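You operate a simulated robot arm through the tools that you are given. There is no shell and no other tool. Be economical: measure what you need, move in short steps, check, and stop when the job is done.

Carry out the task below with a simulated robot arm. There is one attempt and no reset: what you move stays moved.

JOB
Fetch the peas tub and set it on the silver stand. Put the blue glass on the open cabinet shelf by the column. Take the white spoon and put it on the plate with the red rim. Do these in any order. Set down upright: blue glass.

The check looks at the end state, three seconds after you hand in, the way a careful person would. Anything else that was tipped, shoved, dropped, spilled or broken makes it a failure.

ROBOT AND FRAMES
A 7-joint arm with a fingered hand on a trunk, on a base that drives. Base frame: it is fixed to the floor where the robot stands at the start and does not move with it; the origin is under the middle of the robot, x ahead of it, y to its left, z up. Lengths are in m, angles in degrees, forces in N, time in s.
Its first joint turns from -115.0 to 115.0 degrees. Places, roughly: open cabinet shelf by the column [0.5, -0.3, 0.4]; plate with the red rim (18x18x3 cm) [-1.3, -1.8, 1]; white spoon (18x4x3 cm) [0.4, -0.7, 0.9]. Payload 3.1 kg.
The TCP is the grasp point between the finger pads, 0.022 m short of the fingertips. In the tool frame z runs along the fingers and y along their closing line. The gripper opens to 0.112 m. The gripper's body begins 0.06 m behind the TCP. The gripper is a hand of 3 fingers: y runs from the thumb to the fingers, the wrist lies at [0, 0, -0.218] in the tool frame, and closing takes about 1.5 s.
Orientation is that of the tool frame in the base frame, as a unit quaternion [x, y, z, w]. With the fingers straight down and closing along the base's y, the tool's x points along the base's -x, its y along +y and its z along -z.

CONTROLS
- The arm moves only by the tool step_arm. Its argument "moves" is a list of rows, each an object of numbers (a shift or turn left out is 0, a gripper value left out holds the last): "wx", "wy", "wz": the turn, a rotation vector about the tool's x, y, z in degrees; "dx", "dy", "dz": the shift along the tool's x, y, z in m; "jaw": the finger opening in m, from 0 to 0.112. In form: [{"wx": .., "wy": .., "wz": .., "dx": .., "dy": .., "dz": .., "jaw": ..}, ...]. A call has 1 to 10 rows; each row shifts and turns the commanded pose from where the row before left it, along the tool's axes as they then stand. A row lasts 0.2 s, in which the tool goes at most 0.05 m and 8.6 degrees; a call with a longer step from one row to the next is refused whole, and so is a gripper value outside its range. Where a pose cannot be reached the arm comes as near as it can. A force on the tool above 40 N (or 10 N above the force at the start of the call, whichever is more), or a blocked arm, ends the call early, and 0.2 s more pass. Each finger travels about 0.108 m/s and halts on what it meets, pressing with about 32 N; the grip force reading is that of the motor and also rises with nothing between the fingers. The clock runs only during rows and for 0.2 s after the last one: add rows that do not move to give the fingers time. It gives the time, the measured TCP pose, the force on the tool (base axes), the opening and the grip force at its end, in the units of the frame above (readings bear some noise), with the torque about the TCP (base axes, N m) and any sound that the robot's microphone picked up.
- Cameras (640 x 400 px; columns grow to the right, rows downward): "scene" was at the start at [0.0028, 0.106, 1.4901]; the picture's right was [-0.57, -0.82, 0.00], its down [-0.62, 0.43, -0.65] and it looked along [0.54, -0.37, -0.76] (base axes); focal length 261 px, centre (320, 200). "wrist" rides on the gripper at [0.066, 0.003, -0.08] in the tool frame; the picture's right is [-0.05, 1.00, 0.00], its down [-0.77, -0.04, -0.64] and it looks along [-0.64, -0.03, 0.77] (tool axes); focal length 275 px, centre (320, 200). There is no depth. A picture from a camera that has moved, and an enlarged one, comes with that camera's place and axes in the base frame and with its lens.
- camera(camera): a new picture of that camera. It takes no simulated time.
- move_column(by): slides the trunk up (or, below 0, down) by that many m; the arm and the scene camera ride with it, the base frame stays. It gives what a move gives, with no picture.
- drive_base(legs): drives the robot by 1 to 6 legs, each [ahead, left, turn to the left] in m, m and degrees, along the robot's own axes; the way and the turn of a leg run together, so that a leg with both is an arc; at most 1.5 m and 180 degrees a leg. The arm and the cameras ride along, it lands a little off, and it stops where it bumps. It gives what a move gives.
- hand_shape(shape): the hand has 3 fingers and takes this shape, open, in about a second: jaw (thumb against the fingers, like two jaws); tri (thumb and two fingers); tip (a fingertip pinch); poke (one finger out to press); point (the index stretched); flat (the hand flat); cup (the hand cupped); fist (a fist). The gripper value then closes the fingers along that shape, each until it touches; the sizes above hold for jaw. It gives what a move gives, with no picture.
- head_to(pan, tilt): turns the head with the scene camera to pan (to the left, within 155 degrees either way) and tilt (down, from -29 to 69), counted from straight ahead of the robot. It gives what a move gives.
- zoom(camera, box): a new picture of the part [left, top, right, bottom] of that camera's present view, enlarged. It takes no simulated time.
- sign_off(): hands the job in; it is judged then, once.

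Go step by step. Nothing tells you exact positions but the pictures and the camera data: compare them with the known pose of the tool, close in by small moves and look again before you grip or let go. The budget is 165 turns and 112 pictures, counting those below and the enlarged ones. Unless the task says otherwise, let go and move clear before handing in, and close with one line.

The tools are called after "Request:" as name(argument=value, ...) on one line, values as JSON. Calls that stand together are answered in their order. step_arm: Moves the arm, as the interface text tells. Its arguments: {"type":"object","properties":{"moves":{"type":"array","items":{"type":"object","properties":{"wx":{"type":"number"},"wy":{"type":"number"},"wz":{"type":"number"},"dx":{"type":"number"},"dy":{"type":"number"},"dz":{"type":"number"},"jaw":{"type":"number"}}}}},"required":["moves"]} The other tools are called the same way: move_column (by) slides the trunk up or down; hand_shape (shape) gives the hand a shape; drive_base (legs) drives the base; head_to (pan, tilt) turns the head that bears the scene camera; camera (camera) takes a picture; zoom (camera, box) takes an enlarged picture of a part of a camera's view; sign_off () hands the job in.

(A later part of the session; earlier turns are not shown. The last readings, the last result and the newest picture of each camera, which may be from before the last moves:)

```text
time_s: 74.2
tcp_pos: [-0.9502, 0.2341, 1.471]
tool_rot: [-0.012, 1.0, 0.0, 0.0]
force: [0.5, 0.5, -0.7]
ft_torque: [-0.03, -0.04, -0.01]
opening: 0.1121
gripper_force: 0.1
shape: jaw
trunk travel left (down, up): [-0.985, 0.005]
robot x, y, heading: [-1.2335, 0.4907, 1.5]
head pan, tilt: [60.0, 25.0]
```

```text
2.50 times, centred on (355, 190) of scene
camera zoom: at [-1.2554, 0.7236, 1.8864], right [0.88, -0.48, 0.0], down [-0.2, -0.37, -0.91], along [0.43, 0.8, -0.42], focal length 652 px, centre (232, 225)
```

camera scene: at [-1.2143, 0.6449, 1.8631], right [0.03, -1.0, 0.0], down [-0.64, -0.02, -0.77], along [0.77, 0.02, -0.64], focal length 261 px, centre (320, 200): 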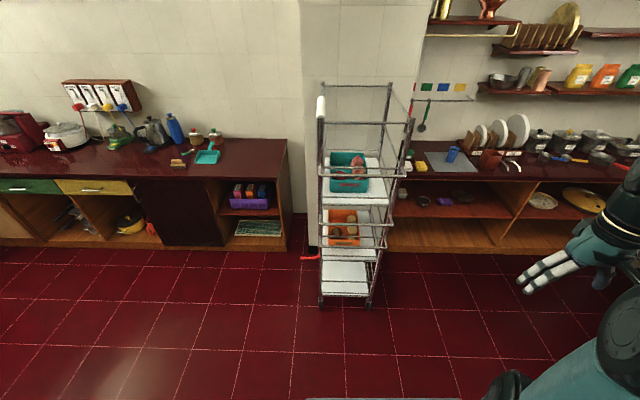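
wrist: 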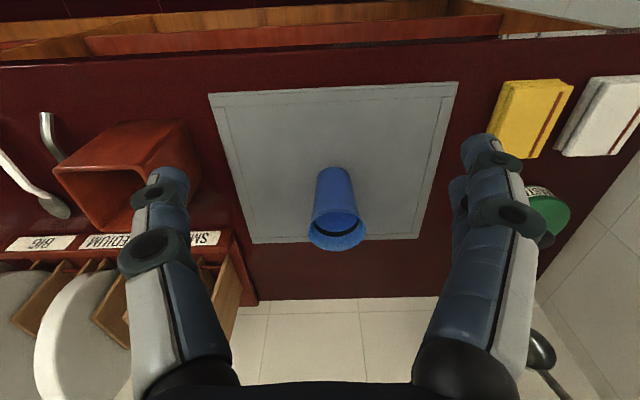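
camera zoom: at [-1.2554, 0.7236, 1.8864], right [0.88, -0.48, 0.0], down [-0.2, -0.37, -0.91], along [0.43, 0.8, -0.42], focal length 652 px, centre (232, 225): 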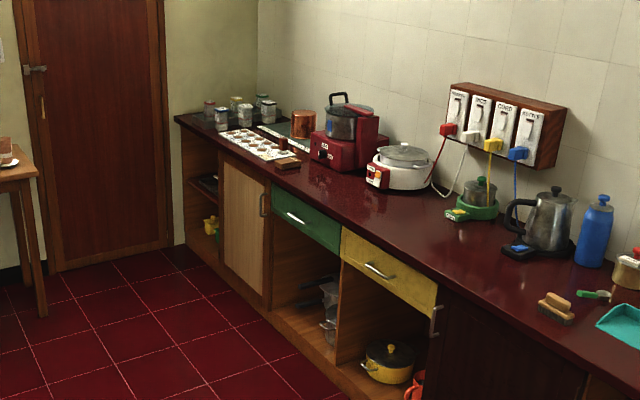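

I'll look closer at the small labelled object in the cabinet by the column and the silver round thing there.

Request:
head_to(pan=-20, tilt=30)

Request:
camera(camera="scene")

Request:
drive_base(legs=[[0, -1.0, 0]])

Request:
move_column(by=-0.7)

Request:
head_to(pan=0, tilt=25)

Request:
camera(camera="scene")

```text
time_s: 75.8
tcp_pos: [-0.9496, 0.2336, 1.4703]
tool_rot: [-0.013, 1.0, 0.0, -0.001]
force: [0.3, 0.3, -0.3]
ft_torque: [0.0, 0.01, -0.02]
opening: 0.1119
gripper_force: 0.1
shape: jaw
trunk travel left (down, up): [-0.985, 0.005]
robot x, y, heading: [-1.2347, 0.4925, 1.7]
head pan, tilt: [-20.0, 30.0]
```

```text
71 pictures are left
camera scene: at [-1.2134, 0.614, 1.8784], right [-0.32, -0.95, 0.0], down [-0.47, 0.16, -0.87], along [0.82, -0.27, -0.5], focal length 261 px, centre (320, 200)
```

scene: 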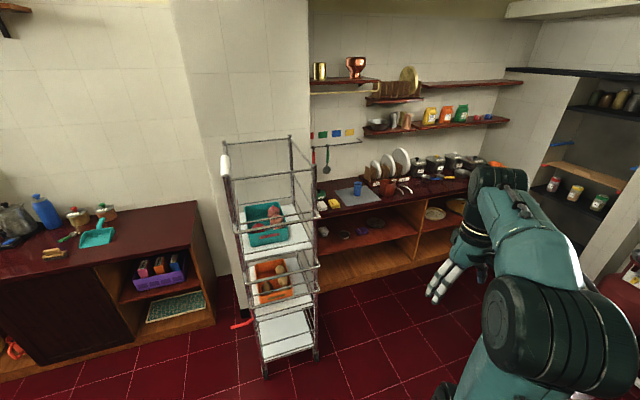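

```text
time_s: 80.9
tcp_pos: [-0.9223, -0.7567, 1.471]
tool_rot: [-0.014, 1.0, 0.0, 0.0]
force: [-0.5, -0.6, 0.0]
ft_torque: [0.04, 0.03, 0.0]
opening: 0.1119
gripper_force: 0.1
shape: jaw
trunk travel left (down, up): [-0.985, 0.005]
robot x, y, heading: [-1.2065, -0.5017, 1.3]
head pan, tilt: [-20.0, 30.0]
```

```text
refused: -0.7 is not a number from -0.4 to 0.4
```

```text
time_s: 81.8
tcp_pos: [-0.9218, -0.7583, 1.4705]
tool_rot: [-0.014, 1.0, 0.001, 0.0]
force: [0.2, 0.1, 0.1]
ft_torque: [-0.01, 0.01, -0.02]
opening: 0.1121
gripper_force: 0.1
shape: jaw
trunk travel left (down, up): [-0.985, 0.005]
robot x, y, heading: [-1.2067, -0.4969, 1.3]
head pan, tilt: [0.0, 25.0]
```

```text
70 pictures are left
camera scene: at [-1.1804, -0.3472, 1.8864], right [0.03, -1.0, 0.0], down [-0.42, -0.01, -0.91], along [0.91, 0.02, -0.42], focal length 261 px, centre (320, 200)
```

scene: 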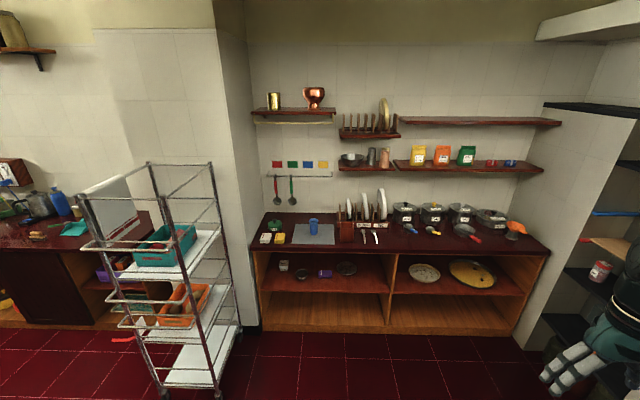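

Request:
move_column(by=-0.4)

Request:
move_column(by=-0.35)

Request:
zoom(camera="scene", box=[240, 140, 400, 260])

Request:
zoom(camera="scene", box=[380, 120, 550, 240])

```text
time_s: 85.6
tcp_pos: [-0.9215, -0.758, 1.0704]
tool_rot: [-0.014, 1.0, 0.0, 0.0]
force: [0.9, 0.2, -0.5]
ft_torque: [-0.01, 0.03, 0.0]
opening: 0.1117
gripper_force: 0.1
shape: jaw
trunk travel left (down, up): [-0.585, 0.405]
robot x, y, heading: [-1.2069, -0.4979, 1.3]
head pan, tilt: [0.0, 25.0]
```

```text
time_s: 89.0
tcp_pos: [-0.9237, -0.7581, 0.7208]
tool_rot: [-0.014, 1.0, 0.0, 0.0]
force: [0.1, -0.7, -0.8]
ft_torque: [0.05, 0.01, 0.01]
opening: 0.1119
gripper_force: 0.0
shape: jaw
trunk travel left (down, up): [-0.235, 0.755]
robot x, y, heading: [-1.2067, -0.4968, 1.5]
head pan, tilt: [0.0, 25.0]
```

```text
3.33 times, centred on (320, 200) of scene
camera zoom: at [-1.1803, -0.3467, 1.1364], right [0.03, -1.0, 0.0], down [-0.42, -0.01, -0.91], along [0.91, 0.03, -0.42], focal length 869 px, centre (320, 200)
```

zoom: 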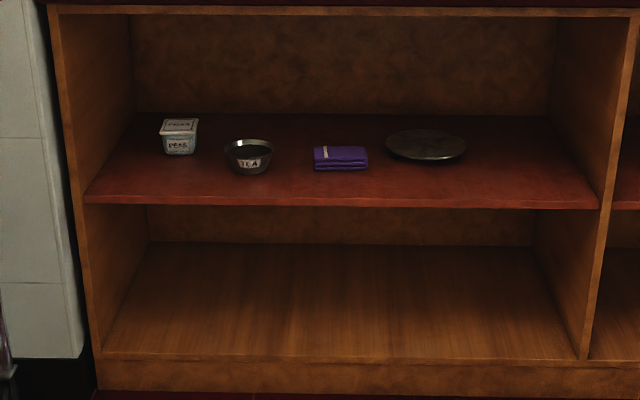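

```text
3.33 times, centred on (465, 180) of scene
camera zoom: at [-1.1803, -0.3467, 1.1364], right [0.03, -1.0, 0.0], down [-0.42, -0.01, -0.91], along [0.91, 0.03, -0.42], focal length 869 px, centre (-163, 267)
```

zoom: 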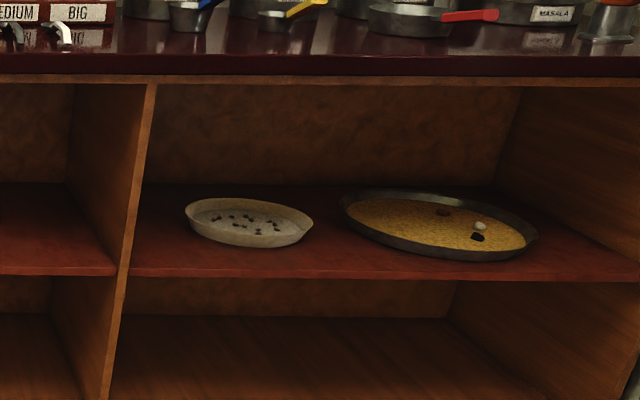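

The PEAS tub is on the cabinet shelf next to the column (about [0.54, 0.01, 0.42]). On the same shelf the round silver stand is at about [0.60, -0.52]. I'll do the spoon first, since the tool is already pointing down: raise the trunk and drive to the counter near the spoon.

Request:
move_column(by=0.4)

Request:
drive_base(legs=[[0, 0, -1.4], [0.9, 0.05, 0], [0.29, 0.0, 0]])

Request:
camera(camera="wrist")

```text
time_s: 92.8
tcp_pos: [-0.9237, -0.7572, 1.1199]
tool_rot: [-0.014, 1.0, 0.0, 0.0]
force: [-0.4, 1.2, 0.1]
ft_torque: [0.01, -0.01, 0.02]
opening: 0.1118
gripper_force: 0.1
shape: jaw
trunk travel left (down, up): [-0.635, 0.355]
robot x, y, heading: [-1.207, -0.4972, 1.8]
head pan, tilt: [0.0, 25.0]
```

```text
time_s: 99.5
tcp_pos: [0.2619, -0.7231, 1.1208]
tool_rot: [0.004, 1.0, 0.0, -0.001]
force: [0.7, 0.7, -0.2]
ft_torque: [-0.02, -0.01, -0.02]
opening: 0.1119
gripper_force: 0.1
shape: jaw
trunk travel left (down, up): [-0.635, 0.355]
robot x, y, heading: [-0.017, -0.4532, -0.7]
head pan, tilt: [0.0, 25.0]
```

```text
67 pictures are left
camera wrist: at [0.1955, -0.7208, 1.2003], right [0.05, 1.0, 0.0], down [0.77, -0.04, 0.64], along [0.63, -0.03, -0.77], focal length 275 px, centre (320, 200)
```

wrist: 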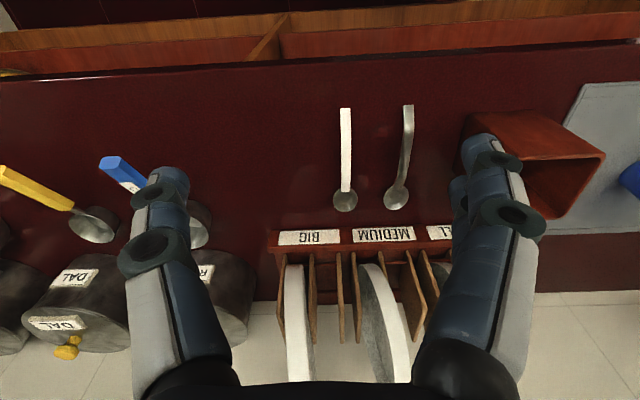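

The white spoon lies along x, with its handle at about x 0.32–0.40 and y −0.697. I'll move above the handle, narrow the jaw and descend partway.

Request:
step_arm(moves=[{"dx": -0.038, "dy": 0.009, "jaw": 0.055}, {"dx": -0.038, "dy": 0.009}, {"dx": -0.034, "dy": 0.008, "dz": 0.03}, {"dz": 0.045}, {"dz": 0.045}, {}])

Request:
camera(camera="wrist")

```text
time_s: 101.0
tcp_pos: [0.3734, -0.6993, 0.9972]
tool_rot: [0.004, 1.0, 0.0, 0.0]
force: [-0.5, -0.8, 0.3]
ft_torque: [-0.03, -0.02, 0.04]
opening: 0.0555
gripper_force: 0.2
shape: jaw
trunk travel left (down, up): [-0.635, 0.355]
robot x, y, heading: [-0.0122, -0.4542, -0.5]
head pan, tilt: [0.0, 25.0]
```

```text
66 pictures are left
camera wrist: at [0.3067, -0.6957, 1.0781], right [0.06, 1.0, 0.0], down [0.77, -0.04, 0.64], along [0.63, -0.04, -0.77], focal length 275 px, centre (320, 200)
```

wrist: 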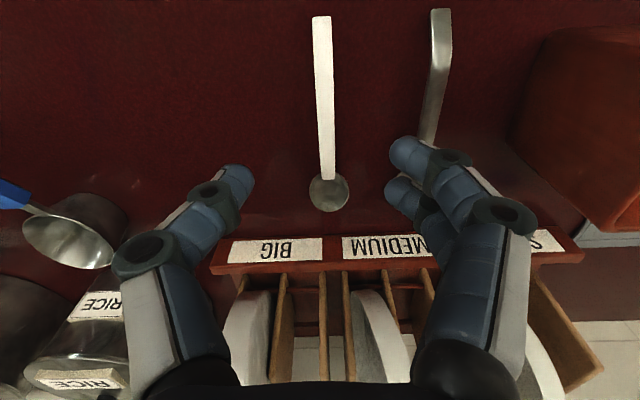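

Aligned over the handle. I'll descend near the counter and look.

Request:
step_arm(moves=[{"dz": 0.04}, {"dz": 0.04}, {"dz": 0.02}, {}])

Request:
camera(camera="wrist")

```text
time_s: 102.0
tcp_pos: [0.3699, -0.6986, 0.8995]
tool_rot: [0.004, 1.0, 0.0, 0.0]
force: [0.3, -1.5, 0.1]
ft_torque: [-0.01, 0.0, 0.04]
opening: 0.0553
gripper_force: 0.0
shape: jaw
trunk travel left (down, up): [-0.635, 0.355]
robot x, y, heading: [-0.0151, -0.4541, -0.6]
head pan, tilt: [0.0, 25.0]
```

```text
65 pictures are left
camera wrist: at [0.3044, -0.6954, 0.979], right [0.05, 1.0, 0.0], down [0.77, -0.04, 0.64], along [0.63, -0.04, -0.77], focal length 275 px, centre (320, 200)
```

wrist: 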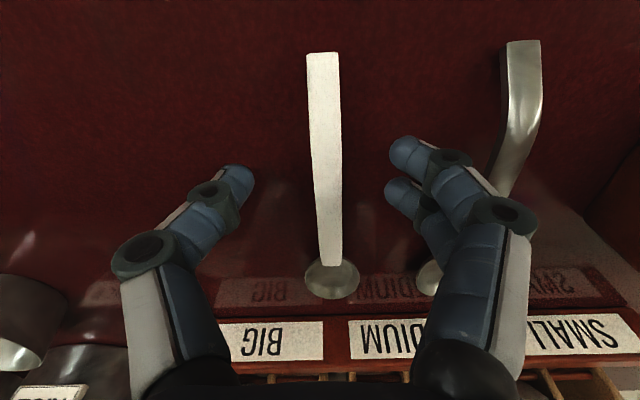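

Handle is centred between the fingers. I'll descend in small steps to near the counter, with the force guard on.

Request:
step_arm(moves=[{"dz": 0.01}, {"dz": 0.008}, {"dz": 0.005}, {"dz": 0.004}, {}])

Request:
camera(camera="wrist")

```text
time_s: 103.2
tcp_pos: [0.3711, -0.6985, 0.8728]
tool_rot: [0.005, 1.0, 0.0, 0.0]
force: [0.3, 0.7, 0.2]
ft_torque: [-0.04, 0.01, -0.01]
opening: 0.0557
gripper_force: 0.1
shape: jaw
trunk travel left (down, up): [-0.635, 0.355]
robot x, y, heading: [-0.0103, -0.4532, -0.4]
head pan, tilt: [0.0, 25.0]
```

```text
64 pictures are left
camera wrist: at [0.305, -0.6955, 0.9528], right [0.05, 1.0, 0.0], down [0.77, -0.04, 0.64], along [0.63, -0.03, -0.77], focal length 275 px, centre (320, 200)
```

wrist: 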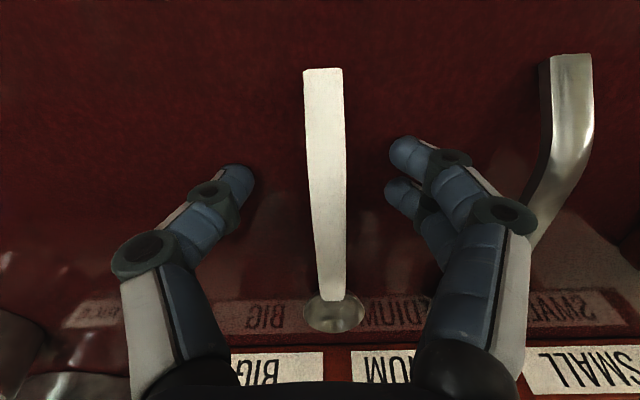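

Still no contact. A few more millimetres down, then close.

Request:
step_arm(moves=[{"dz": 0.003}, {"dz": 0.003}, {"dz": 0.002}, {}])

```text
time_s: 103.8
tcp_pos: [0.3704, -0.6992, 0.8724]
tool_rot: [0.004, 1.0, -0.002, 0.006]
force: [-3.9, 2.3, 29.8]
ft_torque: [0.69, 0.16, 0.08]
opening: 0.0556
gripper_force: 0.0
shape: jaw
trunk travel left (down, up): [-0.635, 0.355]
robot x, y, heading: [-0.0118, -0.4501, -0.5]
head pan, tilt: [0.0, 25.0]
stopped in row 3: the force on the tool passed its limit (the readings are from after the stop); the commanded pose is now the measured one
```

Contact with the counter (z ≈ 0.85). I'll back off 2 mm and close on the handle.

Request:
step_arm(moves=[{"dz": -0.003}, {"jaw": 0.03}, {"jaw": 0.0}, {}, {}, {}, {}, {}])

Request:
camera(camera="wrist")

```text
time_s: 105.6
tcp_pos: [0.3738, -0.7006, 0.8723]
tool_rot: [0.004, 1.0, -0.001, 0.003]
force: [-0.7, 0.3, -0.7]
ft_torque: [0.0, 0.05, -0.01]
opening: 0.0001
gripper_force: 31.8
shape: jaw
trunk travel left (down, up): [-0.635, 0.355]
robot x, y, heading: [-0.0154, -0.4534, -0.8]
head pan, tilt: [0.0, 25.0]
```

```text
63 pictures are left
camera wrist: at [0.3063, -0.6966, 0.951], right [0.06, 1.0, 0.0], down [0.77, -0.04, 0.64], along [0.64, -0.04, -0.77], focal length 275 px, centre (320, 200)
```

wrist: 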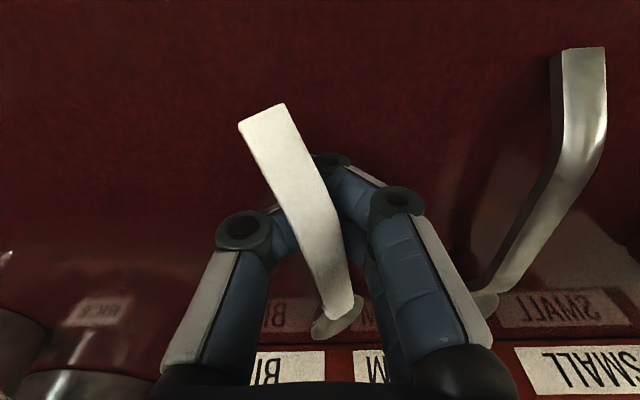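

The fingers closed beneath the handle, so the spoon has ridden up. I'll open again and look before gripping higher.

Request:
step_arm(moves=[{"jaw": 0.02}, {"jaw": 0.055}, {}, {}, {}])

Request:
camera(camera="wrist")

```text
time_s: 106.8
tcp_pos: [0.373, -0.7008, 0.8717]
tool_rot: [0.004, 1.0, -0.002, 0.004]
force: [0.0, -2.0, 7.9]
ft_torque: [0.22, 0.0, 0.01]
opening: 0.0515
gripper_force: 0.1
shape: jaw
trunk travel left (down, up): [-0.635, 0.355]
robot x, y, heading: [-0.0139, -0.4551, -0.3]
head pan, tilt: [0.0, 25.0]
```

```text
62 pictures are left
camera wrist: at [0.306, -0.6967, 0.9514], right [0.06, 1.0, 0.0], down [0.77, -0.04, 0.64], along [0.64, -0.04, -0.77], focal length 275 px, centre (320, 200)
```

wrist: 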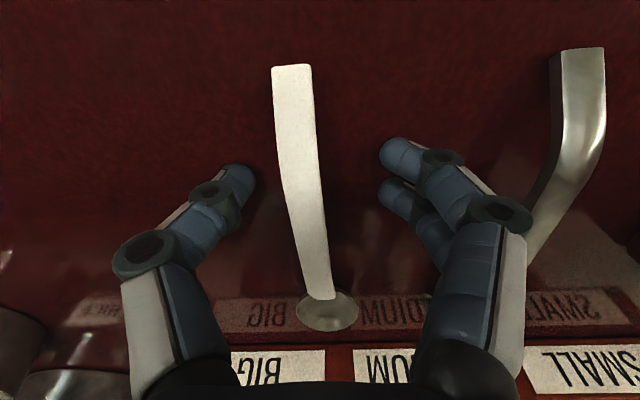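

The spoon is back flat. The handle arches above the counter, so I'll raise about 12 mm and close.

Request:
step_arm(moves=[{"dz": -0.012, "dy": -0.003}, {}, {"jaw": 0.03}, {"jaw": 0.0}, {}, {}, {}, {}, {}])

Request:
camera(camera="wrist")

```text
time_s: 108.8
tcp_pos: [0.3733, -0.7032, 0.8844]
tool_rot: [0.004, 1.0, -0.002, 0.004]
force: [-0.5, 0.2, -1.3]
ft_torque: [0.02, 0.0, -0.01]
opening: 0.0
gripper_force: 32.2
shape: jaw
trunk travel left (down, up): [-0.635, 0.355]
robot x, y, heading: [-0.0176, -0.4545, -0.6]
head pan, tilt: [0.0, 25.0]
```

```text
61 pictures are left
camera wrist: at [0.3067, -0.6995, 0.9629], right [0.06, 1.0, 0.0], down [0.77, -0.04, 0.64], along [0.64, -0.04, -0.77], focal length 275 px, centre (320, 200)
```

wrist: 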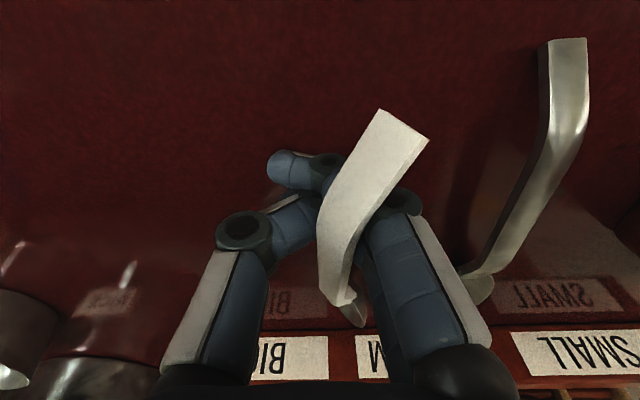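

The handle is arched to about z 0.88, so it sat above the fingertips again. I'll open, and look before going higher.

Request:
step_arm(moves=[{"jaw": 0.02}, {"jaw": 0.055}, {}, {}, {}])

Request:
camera(camera="wrist")

Request:
head_to(pan=-30, tilt=50)

Request:
camera(camera="scene")

```text
time_s: 110.0
tcp_pos: [0.3726, -0.7023, 0.8838]
tool_rot: [0.004, 1.0, -0.003, 0.003]
force: [-0.3, 0.3, -0.1]
ft_torque: [0.0, 0.02, 0.02]
opening: 0.0543
gripper_force: 0.1
shape: jaw
trunk travel left (down, up): [-0.635, 0.355]
robot x, y, heading: [-0.0161, -0.4547, -0.5]
head pan, tilt: [0.0, 25.0]
```

```text
60 pictures are left
camera wrist: at [0.3067, -0.6995, 0.9629], right [0.06, 1.0, 0.0], down [0.77, -0.04, 0.64], along [0.64, -0.04, -0.77], focal length 275 px, centre (320, 200)
```

wrist: 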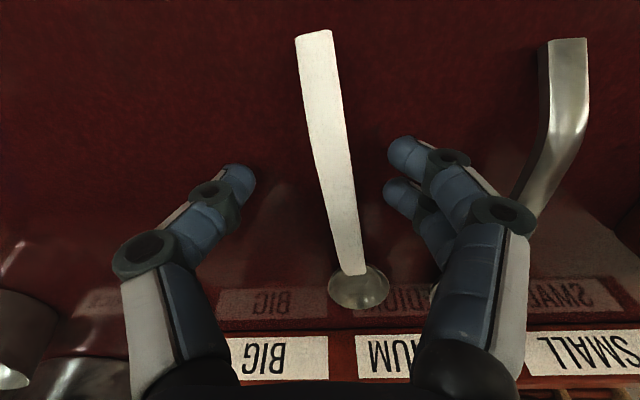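

```text
time_s: 111.0
tcp_pos: [0.3729, -0.7032, 0.8833]
tool_rot: [0.004, 1.0, -0.002, 0.004]
force: [-0.4, -0.2, 0.4]
ft_torque: [0.02, 0.0, -0.01]
opening: 0.0543
gripper_force: 0.1
shape: jaw
trunk travel left (down, up): [-0.635, 0.355]
robot x, y, heading: [-0.0105, -0.453, -0.4]
head pan, tilt: [-30.0, 50.0]
```

```text
59 pictures are left
camera scene: at [-0.0076, -0.3423, 1.4989], right [-0.51, -0.86, 0.0], down [-0.66, 0.39, -0.64], along [0.55, -0.33, -0.77], focal length 261 px, centre (320, 200)
```

scene: 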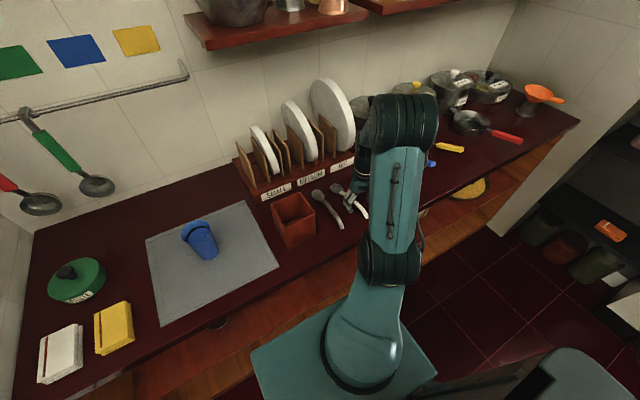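

I'll align the yaw with the spoon (~7°), go 8 mm higher, and close gently.

Request:
step_arm(moves=[{"dz": -0.009, "dy": 0.005, "wz": -7}, {}, {"jaw": 0.03}, {"jaw": 0.015}, {"jaw": 0.0}, {}, {}, {}])

Request:
camera(camera="wrist")

```text
time_s: 112.8
tcp_pos: [0.3743, -0.6972, 0.8945]
tool_rot: [-0.057, 0.998, -0.003, 0.005]
force: [4.3, 0.0, 30.7]
ft_torque: [-0.15, -0.07, 0.23]
opening: 0.0073
gripper_force: 31.9
shape: jaw
trunk travel left (down, up): [-0.635, 0.355]
robot x, y, heading: [-0.015, -0.4511, -0.3]
head pan, tilt: [-30.0, 50.0]
```

```text
58 pictures are left
camera wrist: at [0.3059, -0.7013, 0.9739], right [-0.07, 1.0, -0.01], down [0.76, 0.06, 0.64], along [0.64, 0.04, -0.76], focal length 275 px, centre (320, 200)
```

wrist: 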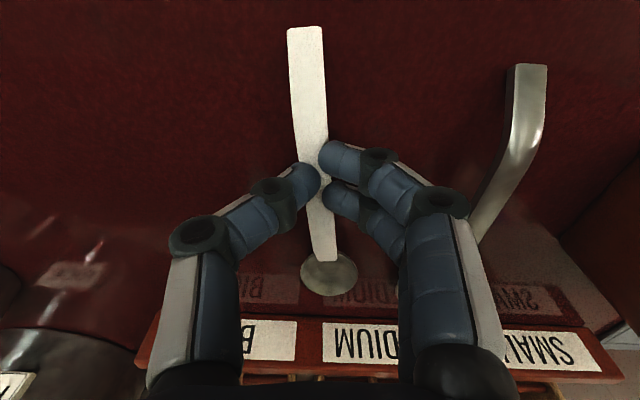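

The handle is now gripped between thumb and fingers (7 mm). I'll lift straight up.

Request:
step_arm(moves=[{"dz": -0.02}, {"dz": -0.03}, {"dz": -0.04}, {"dz": -0.04}, {}])

Request:
camera(camera="wrist")

```text
time_s: 114.0
tcp_pos: [0.3716, -0.6985, 1.0215]
tool_rot: [-0.057, 0.998, -0.001, 0.003]
force: [0.9, -0.6, 0.6]
ft_torque: [-0.01, 0.02, 0.01]
opening: 0.0057
gripper_force: 32.2
shape: jaw
trunk travel left (down, up): [-0.635, 0.355]
robot x, y, heading: [-0.0154, -0.4499, -0.6]
head pan, tilt: [-30.0, 50.0]
```

```text
57 pictures are left
camera wrist: at [0.306, -0.7018, 1.1011], right [-0.07, 1.0, 0.0], down [0.77, 0.05, 0.64], along [0.64, 0.04, -0.77], focal length 275 px, centre (320, 200)
```

wrist: 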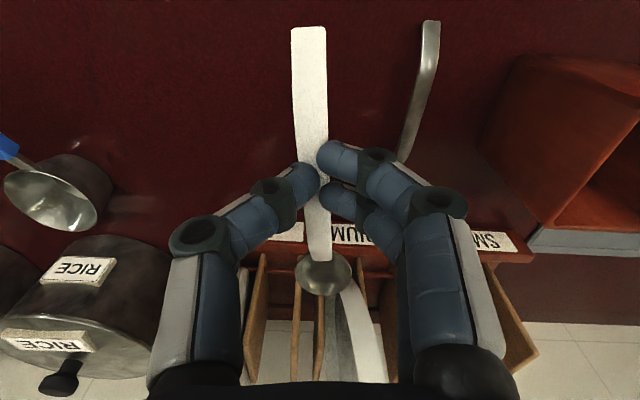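

The spoon is lifted cleanly. Now raise the trunk, back off, turn right 90° and approach the basket cabinet.

Request:
move_column(by=0.25)

Request:
drive_base(legs=[[-0.6, 0, 0], [0, 0, -90], [0.5, -0.47, 0]])

Request:
head_to(pan=-10, tilt=50)

Request:
camera(camera="scene")

Request:
camera(camera="wrist")

```text
time_s: 116.6
tcp_pos: [0.3725, -0.6967, 1.2715]
tool_rot: [-0.057, 0.998, -0.002, 0.003]
force: [-0.7, -0.1, -0.6]
ft_torque: [-0.02, 0.05, 0.0]
opening: 0.0057
gripper_force: 32.4
shape: jaw
trunk travel left (down, up): [-0.885, 0.105]
robot x, y, heading: [-0.0131, -0.4549, -0.5]
head pan, tilt: [-30.0, 50.0]
```

```text
time_s: 127.1
tcp_pos: [-1.3256, -1.3177, 1.271]
tool_rot: [0.666, 0.746, -0.003, 0.002]
force: [0.0, 0.0, 0.1]
ft_torque: [0.03, 0.04, 0.03]
opening: 0.0057
gripper_force: 31.7
shape: jaw
trunk travel left (down, up): [-0.885, 0.105]
robot x, y, heading: [-1.0847, -0.9314, -90.5]
head pan, tilt: [-30.0, 50.0]
```

```text
time_s: 127.9
tcp_pos: [-1.3255, -1.319, 1.2723]
tool_rot: [0.666, 0.746, -0.004, 0.002]
force: [-0.1, -0.2, -0.2]
ft_torque: [0.03, 0.01, 0.01]
opening: 0.0058
gripper_force: 32.1
shape: jaw
trunk travel left (down, up): [-0.885, 0.105]
robot x, y, heading: [-1.0844, -0.9299, -90.7]
head pan, tilt: [-10.0, 50.0]
```

```text
56 pictures are left
camera scene: at [-0.9445, -0.951, 1.7489], right [-0.98, 0.18, 0.0], down [0.14, 0.75, -0.64], along [-0.12, -0.63, -0.77], focal length 261 px, centre (320, 200)
```

scene: 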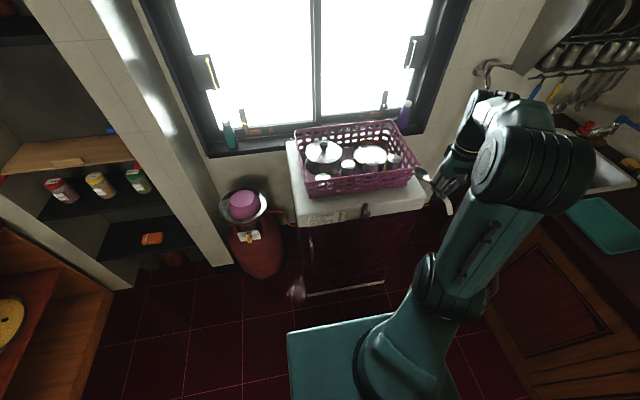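

```text
55 pictures are left
camera wrist: at [-1.3297, -1.252, 1.3509], right [1.0, 0.07, 0.0], down [0.05, -0.77, 0.64], along [0.04, -0.64, -0.77], focal length 275 px, centre (320, 200)
```

wrist: 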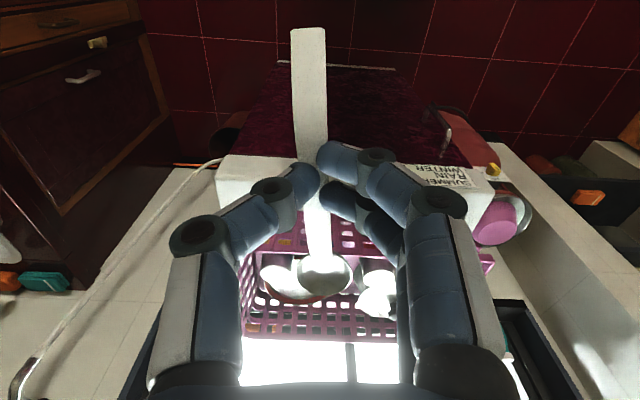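

The basket is ahead; I'll move closer and look from above.

Request:
drive_base(legs=[[0.27, 0, 0.6]])

Request:
camera(camera="wrist")

Request:
zoom(camera="scene", box=[270, 90, 470, 230])

```text
time_s: 129.8
tcp_pos: [-1.3232, -1.589, 1.2724]
tool_rot: [0.663, 0.748, -0.003, 0.002]
force: [0.4, 1.3, -0.3]
ft_torque: [0.02, 0.01, -0.03]
opening: 0.0057
gripper_force: 32.1
shape: jaw
trunk travel left (down, up): [-0.885, 0.105]
robot x, y, heading: [-1.0837, -1.2003, -90.3]
head pan, tilt: [-10.0, 50.0]
```

```text
54 pictures are left
camera wrist: at [-1.3283, -1.524, 1.351], right [1.0, 0.07, 0.0], down [0.06, -0.77, 0.64], along [0.04, -0.64, -0.77], focal length 275 px, centre (320, 200)
```

wrist: 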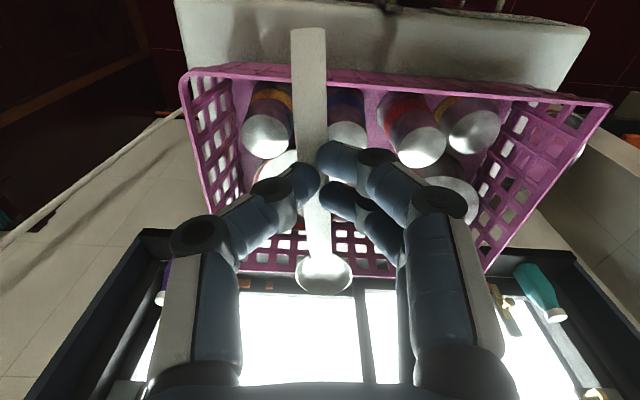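

```text
2.86 times, centred on (370, 160) of scene
camera zoom: at [-0.9454, -1.2199, 1.7489], right [-0.98, 0.17, 0.0], down [0.13, 0.75, -0.64], along [-0.11, -0.63, -0.77], focal length 745 px, centre (177, 314)
```

zoom: 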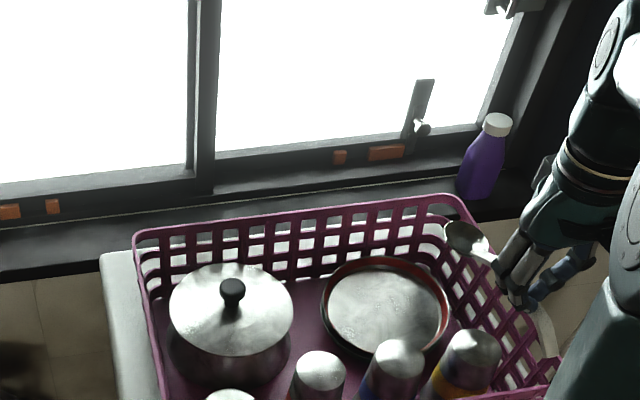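

The plate is at about [-1.325, -1.80] behind the tumblers. I'd like the spoon laid along x, across the plate and clear of the tumblers. I'll shift the base right and a bit closer so the arm can reach, then turn the tool 90°.

Request:
drive_base(legs=[[0.05, -0.17, 0]])

Request:
step_arm(moves=[{"wz": 8.5, "dy": 0.02}, {"wz": 8.5, "dy": 0.02}, {"wz": 8.5, "dy": 0.02}, {"wz": 8.5, "dy": 0.02}, {"wz": 8.5}, {"wz": 8.5}, {"wz": 8.5}, {"wz": 8.5}, {"wz": 8.5}, {"wz": 6.5}])

Request:
camera(camera="wrist")

```text
time_s: 131.3
tcp_pos: [-1.4918, -1.6395, 1.2717]
tool_rot: [0.664, 0.748, -0.004, 0.001]
force: [-0.1, 0.9, 0.1]
ft_torque: [0.0, -0.01, 0.03]
opening: 0.006
gripper_force: 32.0
shape: jaw
trunk travel left (down, up): [-0.885, 0.105]
robot x, y, heading: [-1.2517, -1.2514, -90.5]
head pan, tilt: [-10.0, 50.0]
```

```text
time_s: 133.5
tcp_pos: [-1.4128, -1.6478, 1.2715]
tool_rot: [0.993, 0.119, -0.002, 0.003]
force: [0.3, 0.0, 0.3]
ft_torque: [0.03, -0.02, -0.02]
opening: 0.0054
gripper_force: 32.0
shape: jaw
trunk travel left (down, up): [-0.885, 0.105]
robot x, y, heading: [-1.2538, -1.2527, -90.3]
head pan, tilt: [-10.0, 50.0]
```

```text
52 pictures are left
camera wrist: at [-1.3478, -1.6347, 1.3511], right [0.19, -0.98, 0.01], down [-0.76, -0.14, 0.64], along [-0.63, -0.13, -0.77], focal length 275 px, centre (320, 200)
```

wrist: 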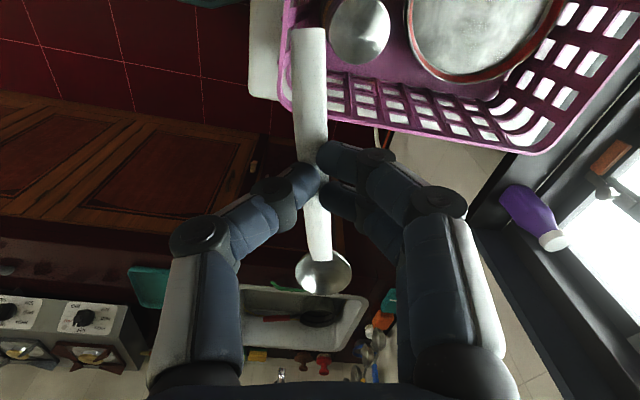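

Rotation is fine, with the bowl pointing −x. I'll finish aligning and translate to above the plate.

Request:
step_arm(moves=[{"wz": 7}, {"wz": 6.5}, {"dx": 0.03, "dy": 0.035}, {"dx": 0.03, "dy": 0.035}, {"dx": 0.03, "dy": 0.04}, {"dx": 0.023, "dy": 0.04}, {}])

Request:
camera(camera="wrist")

Request:
head_to(pan=0, tilt=50)

Request:
camera(camera="scene")

```text
time_s: 135.1
tcp_pos: [-1.3017, -1.7966, 1.275]
tool_rot: [1.0, 0.001, -0.002, 0.004]
force: [0.4, 0.7, -0.3]
ft_torque: [0.0, -0.02, -0.02]
opening: 0.0058
gripper_force: 32.2
shape: jaw
trunk travel left (down, up): [-0.885, 0.105]
robot x, y, heading: [-1.2503, -1.2527, -90.3]
head pan, tilt: [-10.0, 50.0]
```

```text
51 pictures are left
camera wrist: at [-1.2345, -1.7999, 1.3541], right [-0.04, -1.0, 0.01], down [-0.77, 0.04, 0.64], along [-0.64, 0.02, -0.77], focal length 275 px, centre (320, 200)
```

wrist: 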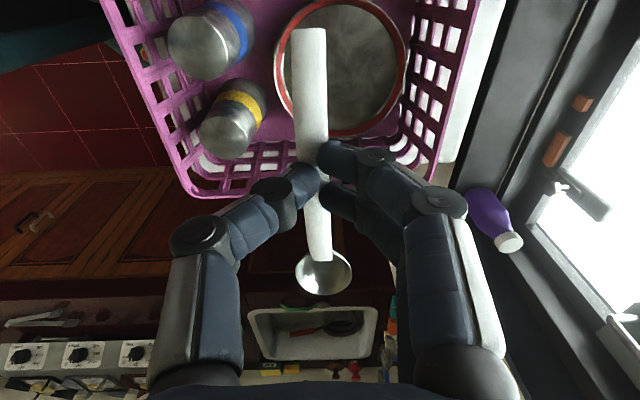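

```text
time_s: 135.8
tcp_pos: [-1.301, -1.7986, 1.2738]
tool_rot: [1.0, 0.003, -0.002, 0.003]
force: [0.5, -1.1, -0.6]
ft_torque: [0.01, -0.01, -0.02]
opening: 0.0057
gripper_force: 32.0
shape: jaw
trunk travel left (down, up): [-0.885, 0.105]
robot x, y, heading: [-1.2476, -1.2504, -90.3]
head pan, tilt: [0.0, 50.0]
```

```text
50 pictures are left
camera scene: at [-1.0991, -1.272, 1.7489], right [-1.0, 0.0, 0.0], down [0.0, 0.77, -0.64], along [0.0, -0.64, -0.77], focal length 261 px, centre (320, 200)
```

scene: 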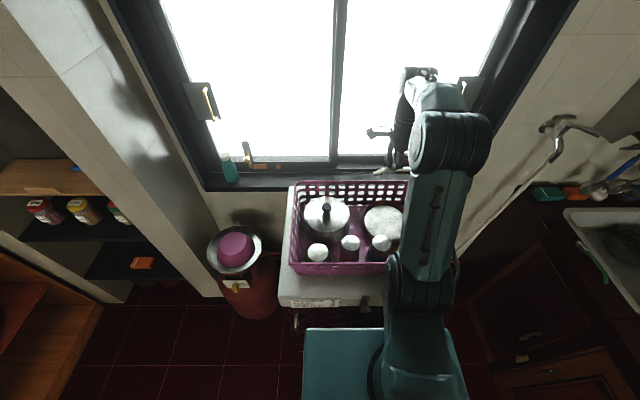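

The plate centre is about [-1.325, -1.82]. I'll shift 2 cm deeper, then lower with the trunk.

Request:
step_arm(moves=[{"dy": 0.018}, {}])

Request:
move_column(by=-0.17)

Request:
camera(camera="wrist")

```text
time_s: 136.4
tcp_pos: [-1.3008, -1.8146, 1.2735]
tool_rot: [1.0, 0.003, -0.001, 0.003]
force: [0.0, 0.2, -0.4]
ft_torque: [-0.05, -0.05, 0.0]
opening: 0.0055
gripper_force: 32.1
shape: jaw
trunk travel left (down, up): [-0.885, 0.105]
robot x, y, heading: [-1.2546, -1.2514, -90.1]
head pan, tilt: [0.0, 50.0]
```

```text
time_s: 138.3
tcp_pos: [-1.3002, -1.816, 1.1038]
tool_rot: [1.0, 0.002, -0.002, 0.004]
force: [-0.4, 0.0, -0.9]
ft_torque: [0.01, -0.02, 0.02]
opening: 0.0055
gripper_force: 31.7
shape: jaw
trunk travel left (down, up): [-0.715, 0.275]
robot x, y, heading: [-1.2501, -1.2557, -90.1]
head pan, tilt: [0.0, 50.0]
```

```text
49 pictures are left
camera wrist: at [-1.2337, -1.8184, 1.1832], right [-0.04, -1.0, 0.01], down [-0.77, 0.04, 0.64], along [-0.64, 0.02, -0.77], focal length 275 px, centre (320, 200)
```

wrist: 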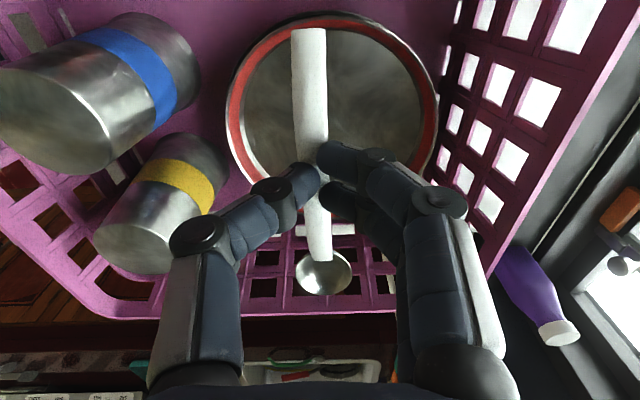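

Well aligned over the plate and clear of the tumblers. I'll nudge 1 cm and descend with guards.

Request:
step_arm(moves=[{"dx": 0.012, "dy": 0.008}, {"dz": 0.025}, {"dz": 0.025}, {"dz": 0.01}, {"dz": 0.01}, {}])

Request:
camera(camera="wrist")

```text
time_s: 139.8
tcp_pos: [-1.2899, -1.8235, 1.0339]
tool_rot: [1.0, 0.003, -0.002, 0.003]
force: [-0.8, -0.5, 0.8]
ft_torque: [0.0, -0.01, 0.03]
opening: 0.0055
gripper_force: 31.6
shape: jaw
trunk travel left (down, up): [-0.715, 0.275]
robot x, y, heading: [-1.2485, -1.2488, -90.1]
head pan, tilt: [0.0, 50.0]
```

```text
48 pictures are left
camera wrist: at [-1.2222, -1.827, 1.1126], right [-0.04, -1.0, 0.01], down [-0.77, 0.04, 0.64], along [-0.64, 0.02, -0.77], focal length 275 px, centre (320, 200)
```

wrist: 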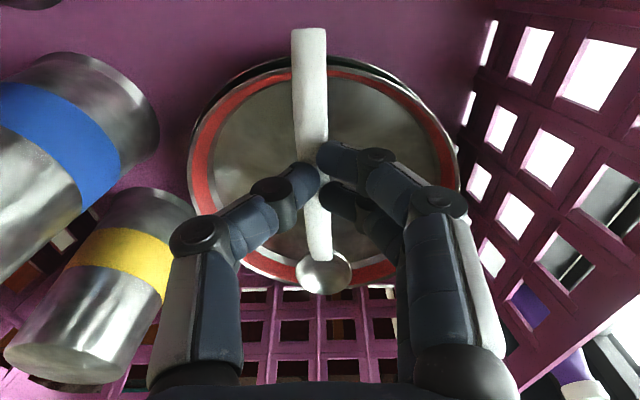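

Spoon spans the plate. Continue lowering in small guarded steps until contact.

Request:
step_arm(moves=[{"dz": 0.008}, {"dz": 0.008}, {"dz": 0.006}, {"dz": 0.006}, {}])

Request:
camera(camera="wrist")

```text
time_s: 140.9
tcp_pos: [-1.2874, -1.8239, 1.0057]
tool_rot: [1.0, 0.002, -0.002, 0.004]
force: [3.3, -0.6, 6.9]
ft_torque: [-0.03, 0.09, -0.01]
opening: 0.0057
gripper_force: 31.4
shape: jaw
trunk travel left (down, up): [-0.715, 0.275]
robot x, y, heading: [-1.2493, -1.2509, -90.3]
head pan, tilt: [0.0, 50.0]
```

```text
47 pictures are left
camera wrist: at [-1.221, -1.8263, 1.0855], right [-0.04, -1.0, 0.01], down [-0.77, 0.04, 0.64], along [-0.64, 0.02, -0.77], focal length 275 px, centre (320, 200)
```

wrist: 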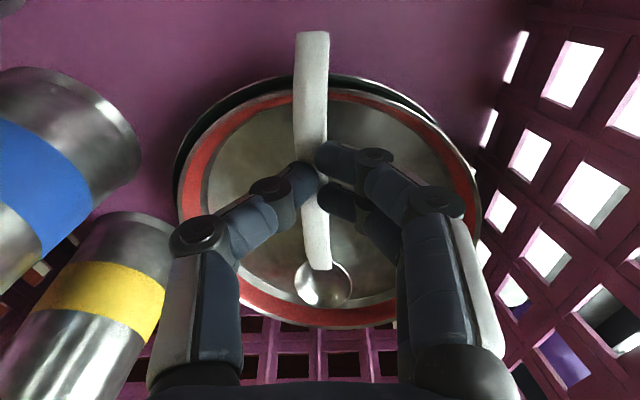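

The bowl touches inside the plate. I'll release gently, with a small opening, then rise.

Request:
step_arm(moves=[{"jaw": 0.01}, {"jaw": 0.02}, {"jaw": 0.03}, {}, {}])

Request:
camera(camera="wrist")

```text
time_s: 142.2
tcp_pos: [-1.2897, -1.8241, 1.0065]
tool_rot: [1.0, 0.002, -0.002, 0.004]
force: [0.3, 0.4, -0.3]
ft_torque: [0.0, 0.03, 0.01]
opening: 0.0293
gripper_force: 0.1
shape: jaw
trunk travel left (down, up): [-0.715, 0.275]
robot x, y, heading: [-1.249, -1.2521, -90.3]
head pan, tilt: [0.0, 50.0]
```

```text
46 pictures are left
camera wrist: at [-1.222, -1.827, 1.0851], right [-0.04, -1.0, 0.01], down [-0.77, 0.04, 0.64], along [-0.64, 0.02, -0.77], focal length 275 px, centre (320, 200)
```

wrist: 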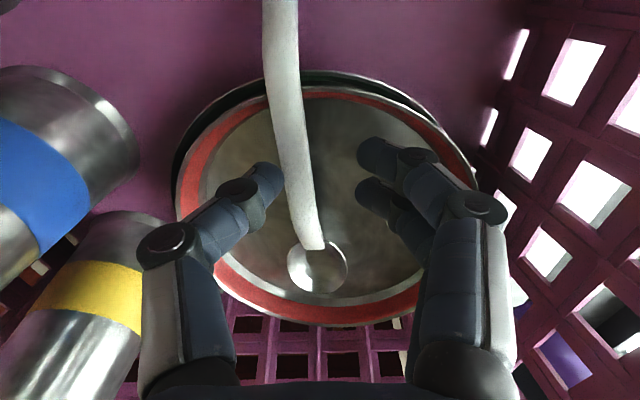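

The spoon rests with its bowl in the plate and handle on the rim. Rising straight up and clear.

Request:
step_arm(moves=[{"dz": -0.02}, {"dz": -0.03}, {"dz": -0.04}, {"dz": -0.04}, {"dz": -0.04}, {}])

Request:
camera(camera="wrist")

```text
time_s: 143.6
tcp_pos: [-1.2901, -1.8214, 1.1748]
tool_rot: [1.0, 0.002, -0.002, 0.003]
force: [-0.2, 0.3, 0.7]
ft_torque: [0.02, 0.01, 0.01]
opening: 0.0295
gripper_force: 0.1
shape: jaw
trunk travel left (down, up): [-0.715, 0.275]
robot x, y, heading: [-1.2516, -1.2503, -90.3]
head pan, tilt: [0.0, 50.0]
```

```text
45 pictures are left
camera wrist: at [-1.2239, -1.8251, 1.2548], right [-0.04, -1.0, 0.01], down [-0.77, 0.04, 0.64], along [-0.64, 0.02, -0.77], focal length 275 px, centre (320, 200)
```

wrist: 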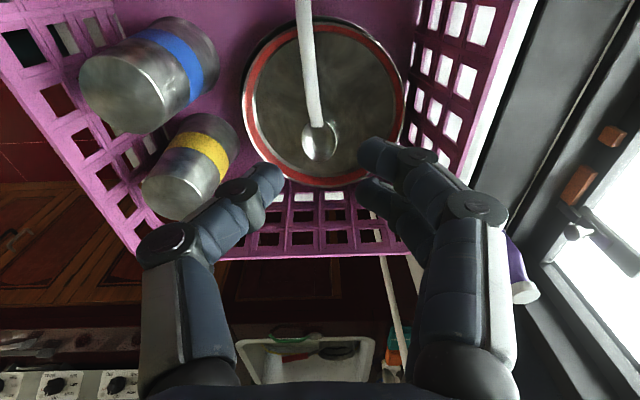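

Looks good. I'll back the robot off and check it with the scene camera.

Request:
drive_base(legs=[[-0.5, 0, 0]])

Request:
head_to(pan=-10, tilt=38)

Request:
zoom(camera="scene", box=[250, 120, 450, 260])

```text
time_s: 146.5
tcp_pos: [-1.2896, -1.3172, 1.1754]
tool_rot: [1.0, 0.001, -0.002, 0.003]
force: [0.2, -0.1, 0.2]
ft_torque: [-0.05, 0.0, 0.02]
opening: 0.0297
gripper_force: 0.1
shape: jaw
trunk travel left (down, up): [-0.715, 0.275]
robot x, y, heading: [-1.2518, -0.7462, -90.3]
head pan, tilt: [0.0, 50.0]
```

```text
time_s: 147.2
tcp_pos: [-1.2898, -1.3183, 1.1752]
tool_rot: [1.0, 0.002, -0.001, 0.004]
force: [-0.3, -0.1, -0.1]
ft_torque: [0.0, 0.0, -0.02]
opening: 0.0299
gripper_force: 0.0
shape: jaw
trunk travel left (down, up): [-0.715, 0.275]
robot x, y, heading: [-1.2465, -0.7492, -90.6]
head pan, tilt: [-10.0, 38.0]
```

```text
2.86 times, centred on (350, 190) of scene
camera zoom: at [-1.1119, -0.7757, 1.596], right [-0.98, 0.18, 0.0], down [0.11, 0.61, -0.79], along [-0.14, -0.77, -0.62], focal length 745 px, centre (234, 229)
```

zoom: 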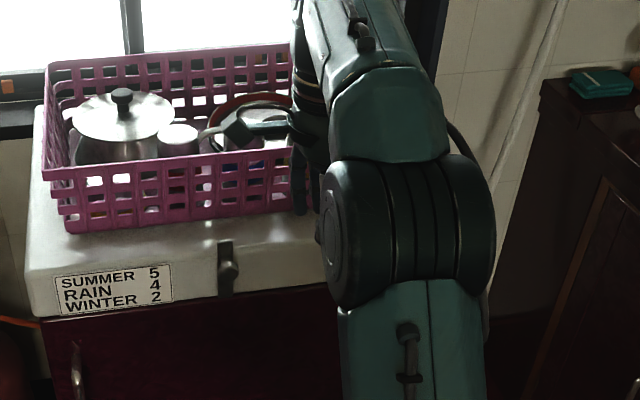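

The spoon is placed (I'll double-check it from another angle later). Next is the horizontal grasp: I'll turn the tool so the fingers point forward with the camera on top, here in open space.

Request:
step_arm(moves=[{"wz": 8.5, "dz": -0.02, "jaw": 0.11}, {"wz": 8.5}, {"wz": 8.5}, {"wz": 8.5}, {"wz": 8.5}, {"wz": 8.5}, {"wz": 8.5}, {"wz": 8.5}, {"wz": 8.5}, {"wz": 8.5}])

Request:
step_arm(moves=[{"wz": 5, "wy": 5}, {"wy": 8.5}, {"wy": 8.5}, {"wy": 8.5}, {"wy": 8.5}, {"wy": 8.5}, {"wy": 8.5}, {"wy": 8.5}, {"wy": 8.5}, {"wy": 8.5}])

Request:
step_arm(moves=[{"wy": 8.5}, {}, {}])

Request:
camera(camera="wrist")

```text
time_s: 149.4
tcp_pos: [-1.2896, -1.3186, 1.1959]
tool_rot: [0.737, -0.676, 0.001, 0.003]
force: [0.1, -0.5, 1.1]
ft_torque: [0.01, -0.05, 0.01]
opening: 0.1099
gripper_force: 0.0
shape: jaw
trunk travel left (down, up): [-0.715, 0.275]
robot x, y, heading: [-1.2541, -0.7465, -90.3]
head pan, tilt: [-10.0, 38.0]
```

```text
time_s: 151.7
tcp_pos: [-1.2865, -1.3189, 1.1949]
tool_rot: [0.535, -0.532, 0.465, 0.463]
force: [-0.1, 0.6, -0.4]
ft_torque: [0.02, 0.01, -0.04]
opening: 0.11
gripper_force: 0.1
shape: jaw
trunk travel left (down, up): [-0.715, 0.275]
robot x, y, heading: [-1.2471, -0.7464, -90.4]
head pan, tilt: [-10.0, 38.0]
```

```text
time_s: 152.4
tcp_pos: [-1.2878, -1.3182, 1.1945]
tool_rot: [0.5, -0.496, 0.503, 0.5]
force: [0.1, -0.2, 1.2]
ft_torque: [0.01, -0.02, -0.02]
opening: 0.1097
gripper_force: 0.0
shape: jaw
trunk travel left (down, up): [-0.715, 0.275]
robot x, y, heading: [-1.2443, -0.7469, -90.2]
head pan, tilt: [-10.0, 38.0]
```

```text
43 pictures are left
camera wrist: at [-1.2919, -1.2381, 1.2599], right [-1.0, 0.0, -0.05], down [0.03, 0.63, -0.78], along [0.03, -0.78, -0.63], focal length 275 px, centre (320, 200)
```

wrist: 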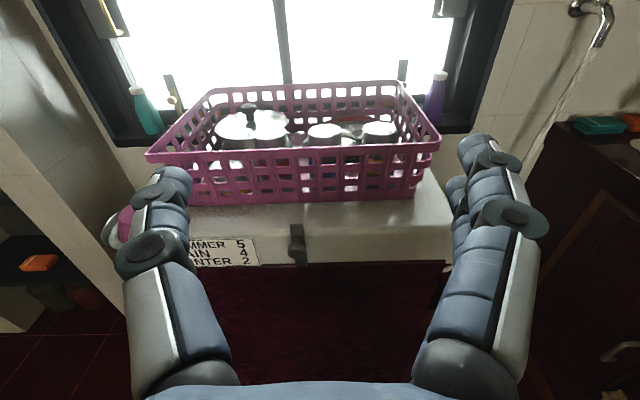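

The orientation works, with fingers forward and the camera on top. Now I'll turn to face the cabinet, drive near it, and lower the trunk to shelf height.

Request:
drive_base(legs=[[0.1, 0, 0], [-0.1, 0, 90], [0.7, 0.74, 0]])

Request:
move_column(by=-0.35)

Request:
move_column(by=-0.34)

Request:
camera(camera="wrist")

Request:
head_to(pan=10, tilt=30)

Request:
camera(camera="scene")

```text
time_s: 162.3
tcp_pos: [-0.0577, -0.0676, 1.1943]
tool_rot: [0.705, 0.009, 0.709, -0.009]
force: [-0.7, -0.9, -0.3]
ft_torque: [0.01, 0.02, -0.03]
opening: 0.1101
gripper_force: 0.1
shape: jaw
trunk travel left (down, up): [-0.715, 0.275]
robot x, y, heading: [-0.6298, -0.0442, 1.3]
head pan, tilt: [-10.0, 38.0]
```

```text
time_s: 165.7
tcp_pos: [-0.0579, -0.0686, 0.8455]
tool_rot: [0.705, 0.01, 0.709, -0.01]
force: [0.4, 0.3, 0.4]
ft_torque: [0.0, -0.02, -0.02]
opening: 0.1102
gripper_force: 0.1
shape: jaw
trunk travel left (down, up): [-0.365, 0.625]
robot x, y, heading: [-0.629, -0.0405, 1.1]
head pan, tilt: [-10.0, 38.0]
```

```text
time_s: 169.0
tcp_pos: [-0.0574, -0.0688, 0.5055]
tool_rot: [0.705, 0.01, 0.709, -0.01]
force: [0.1, -0.5, 0.9]
ft_torque: [0.0, -0.04, 0.0]
opening: 0.11
gripper_force: 0.2
shape: jaw
trunk travel left (down, up): [-0.025, 0.965]
robot x, y, heading: [-0.629, -0.0393, 1.4]
head pan, tilt: [-10.0, 38.0]
```

```text
42 pictures are left
camera wrist: at [-0.1379, -0.0738, 0.5701], right [0.03, -1.0, -0.05], down [-0.63, 0.02, -0.78], along [0.77, 0.05, -0.63], focal length 275 px, centre (320, 200)
```

wrist: 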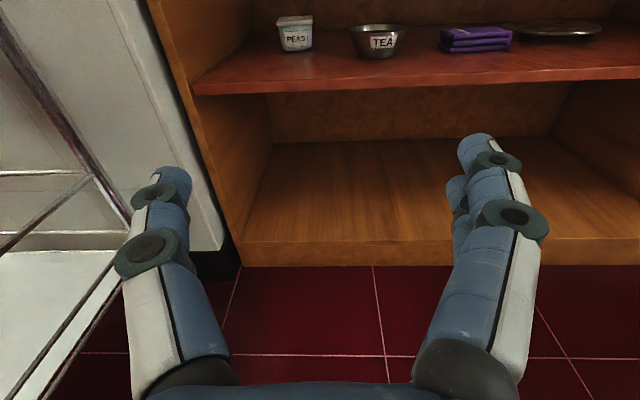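

```text
time_s: 169.8
tcp_pos: [-0.0566, -0.0665, 0.505]
tool_rot: [0.705, 0.011, 0.709, -0.011]
force: [0.1, 0.6, -0.6]
ft_torque: [0.0, 0.0, 0.01]
opening: 0.1102
gripper_force: 0.1
shape: jaw
trunk travel left (down, up): [-0.025, 0.965]
robot x, y, heading: [-0.6288, -0.0435, 1.1]
head pan, tilt: [10.0, 30.0]
```

```text
41 pictures are left
camera scene: at [-0.6043, 0.1249, 0.9184], right [0.19, -0.98, 0.0], down [-0.49, -0.1, -0.87], along [0.85, 0.17, -0.5], focal length 261 px, centre (320, 200)
```

scene: 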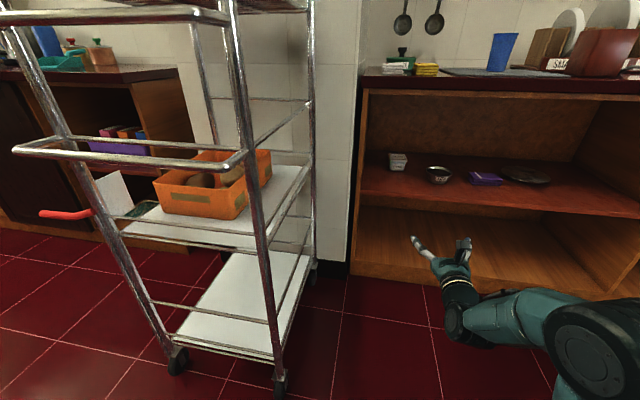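

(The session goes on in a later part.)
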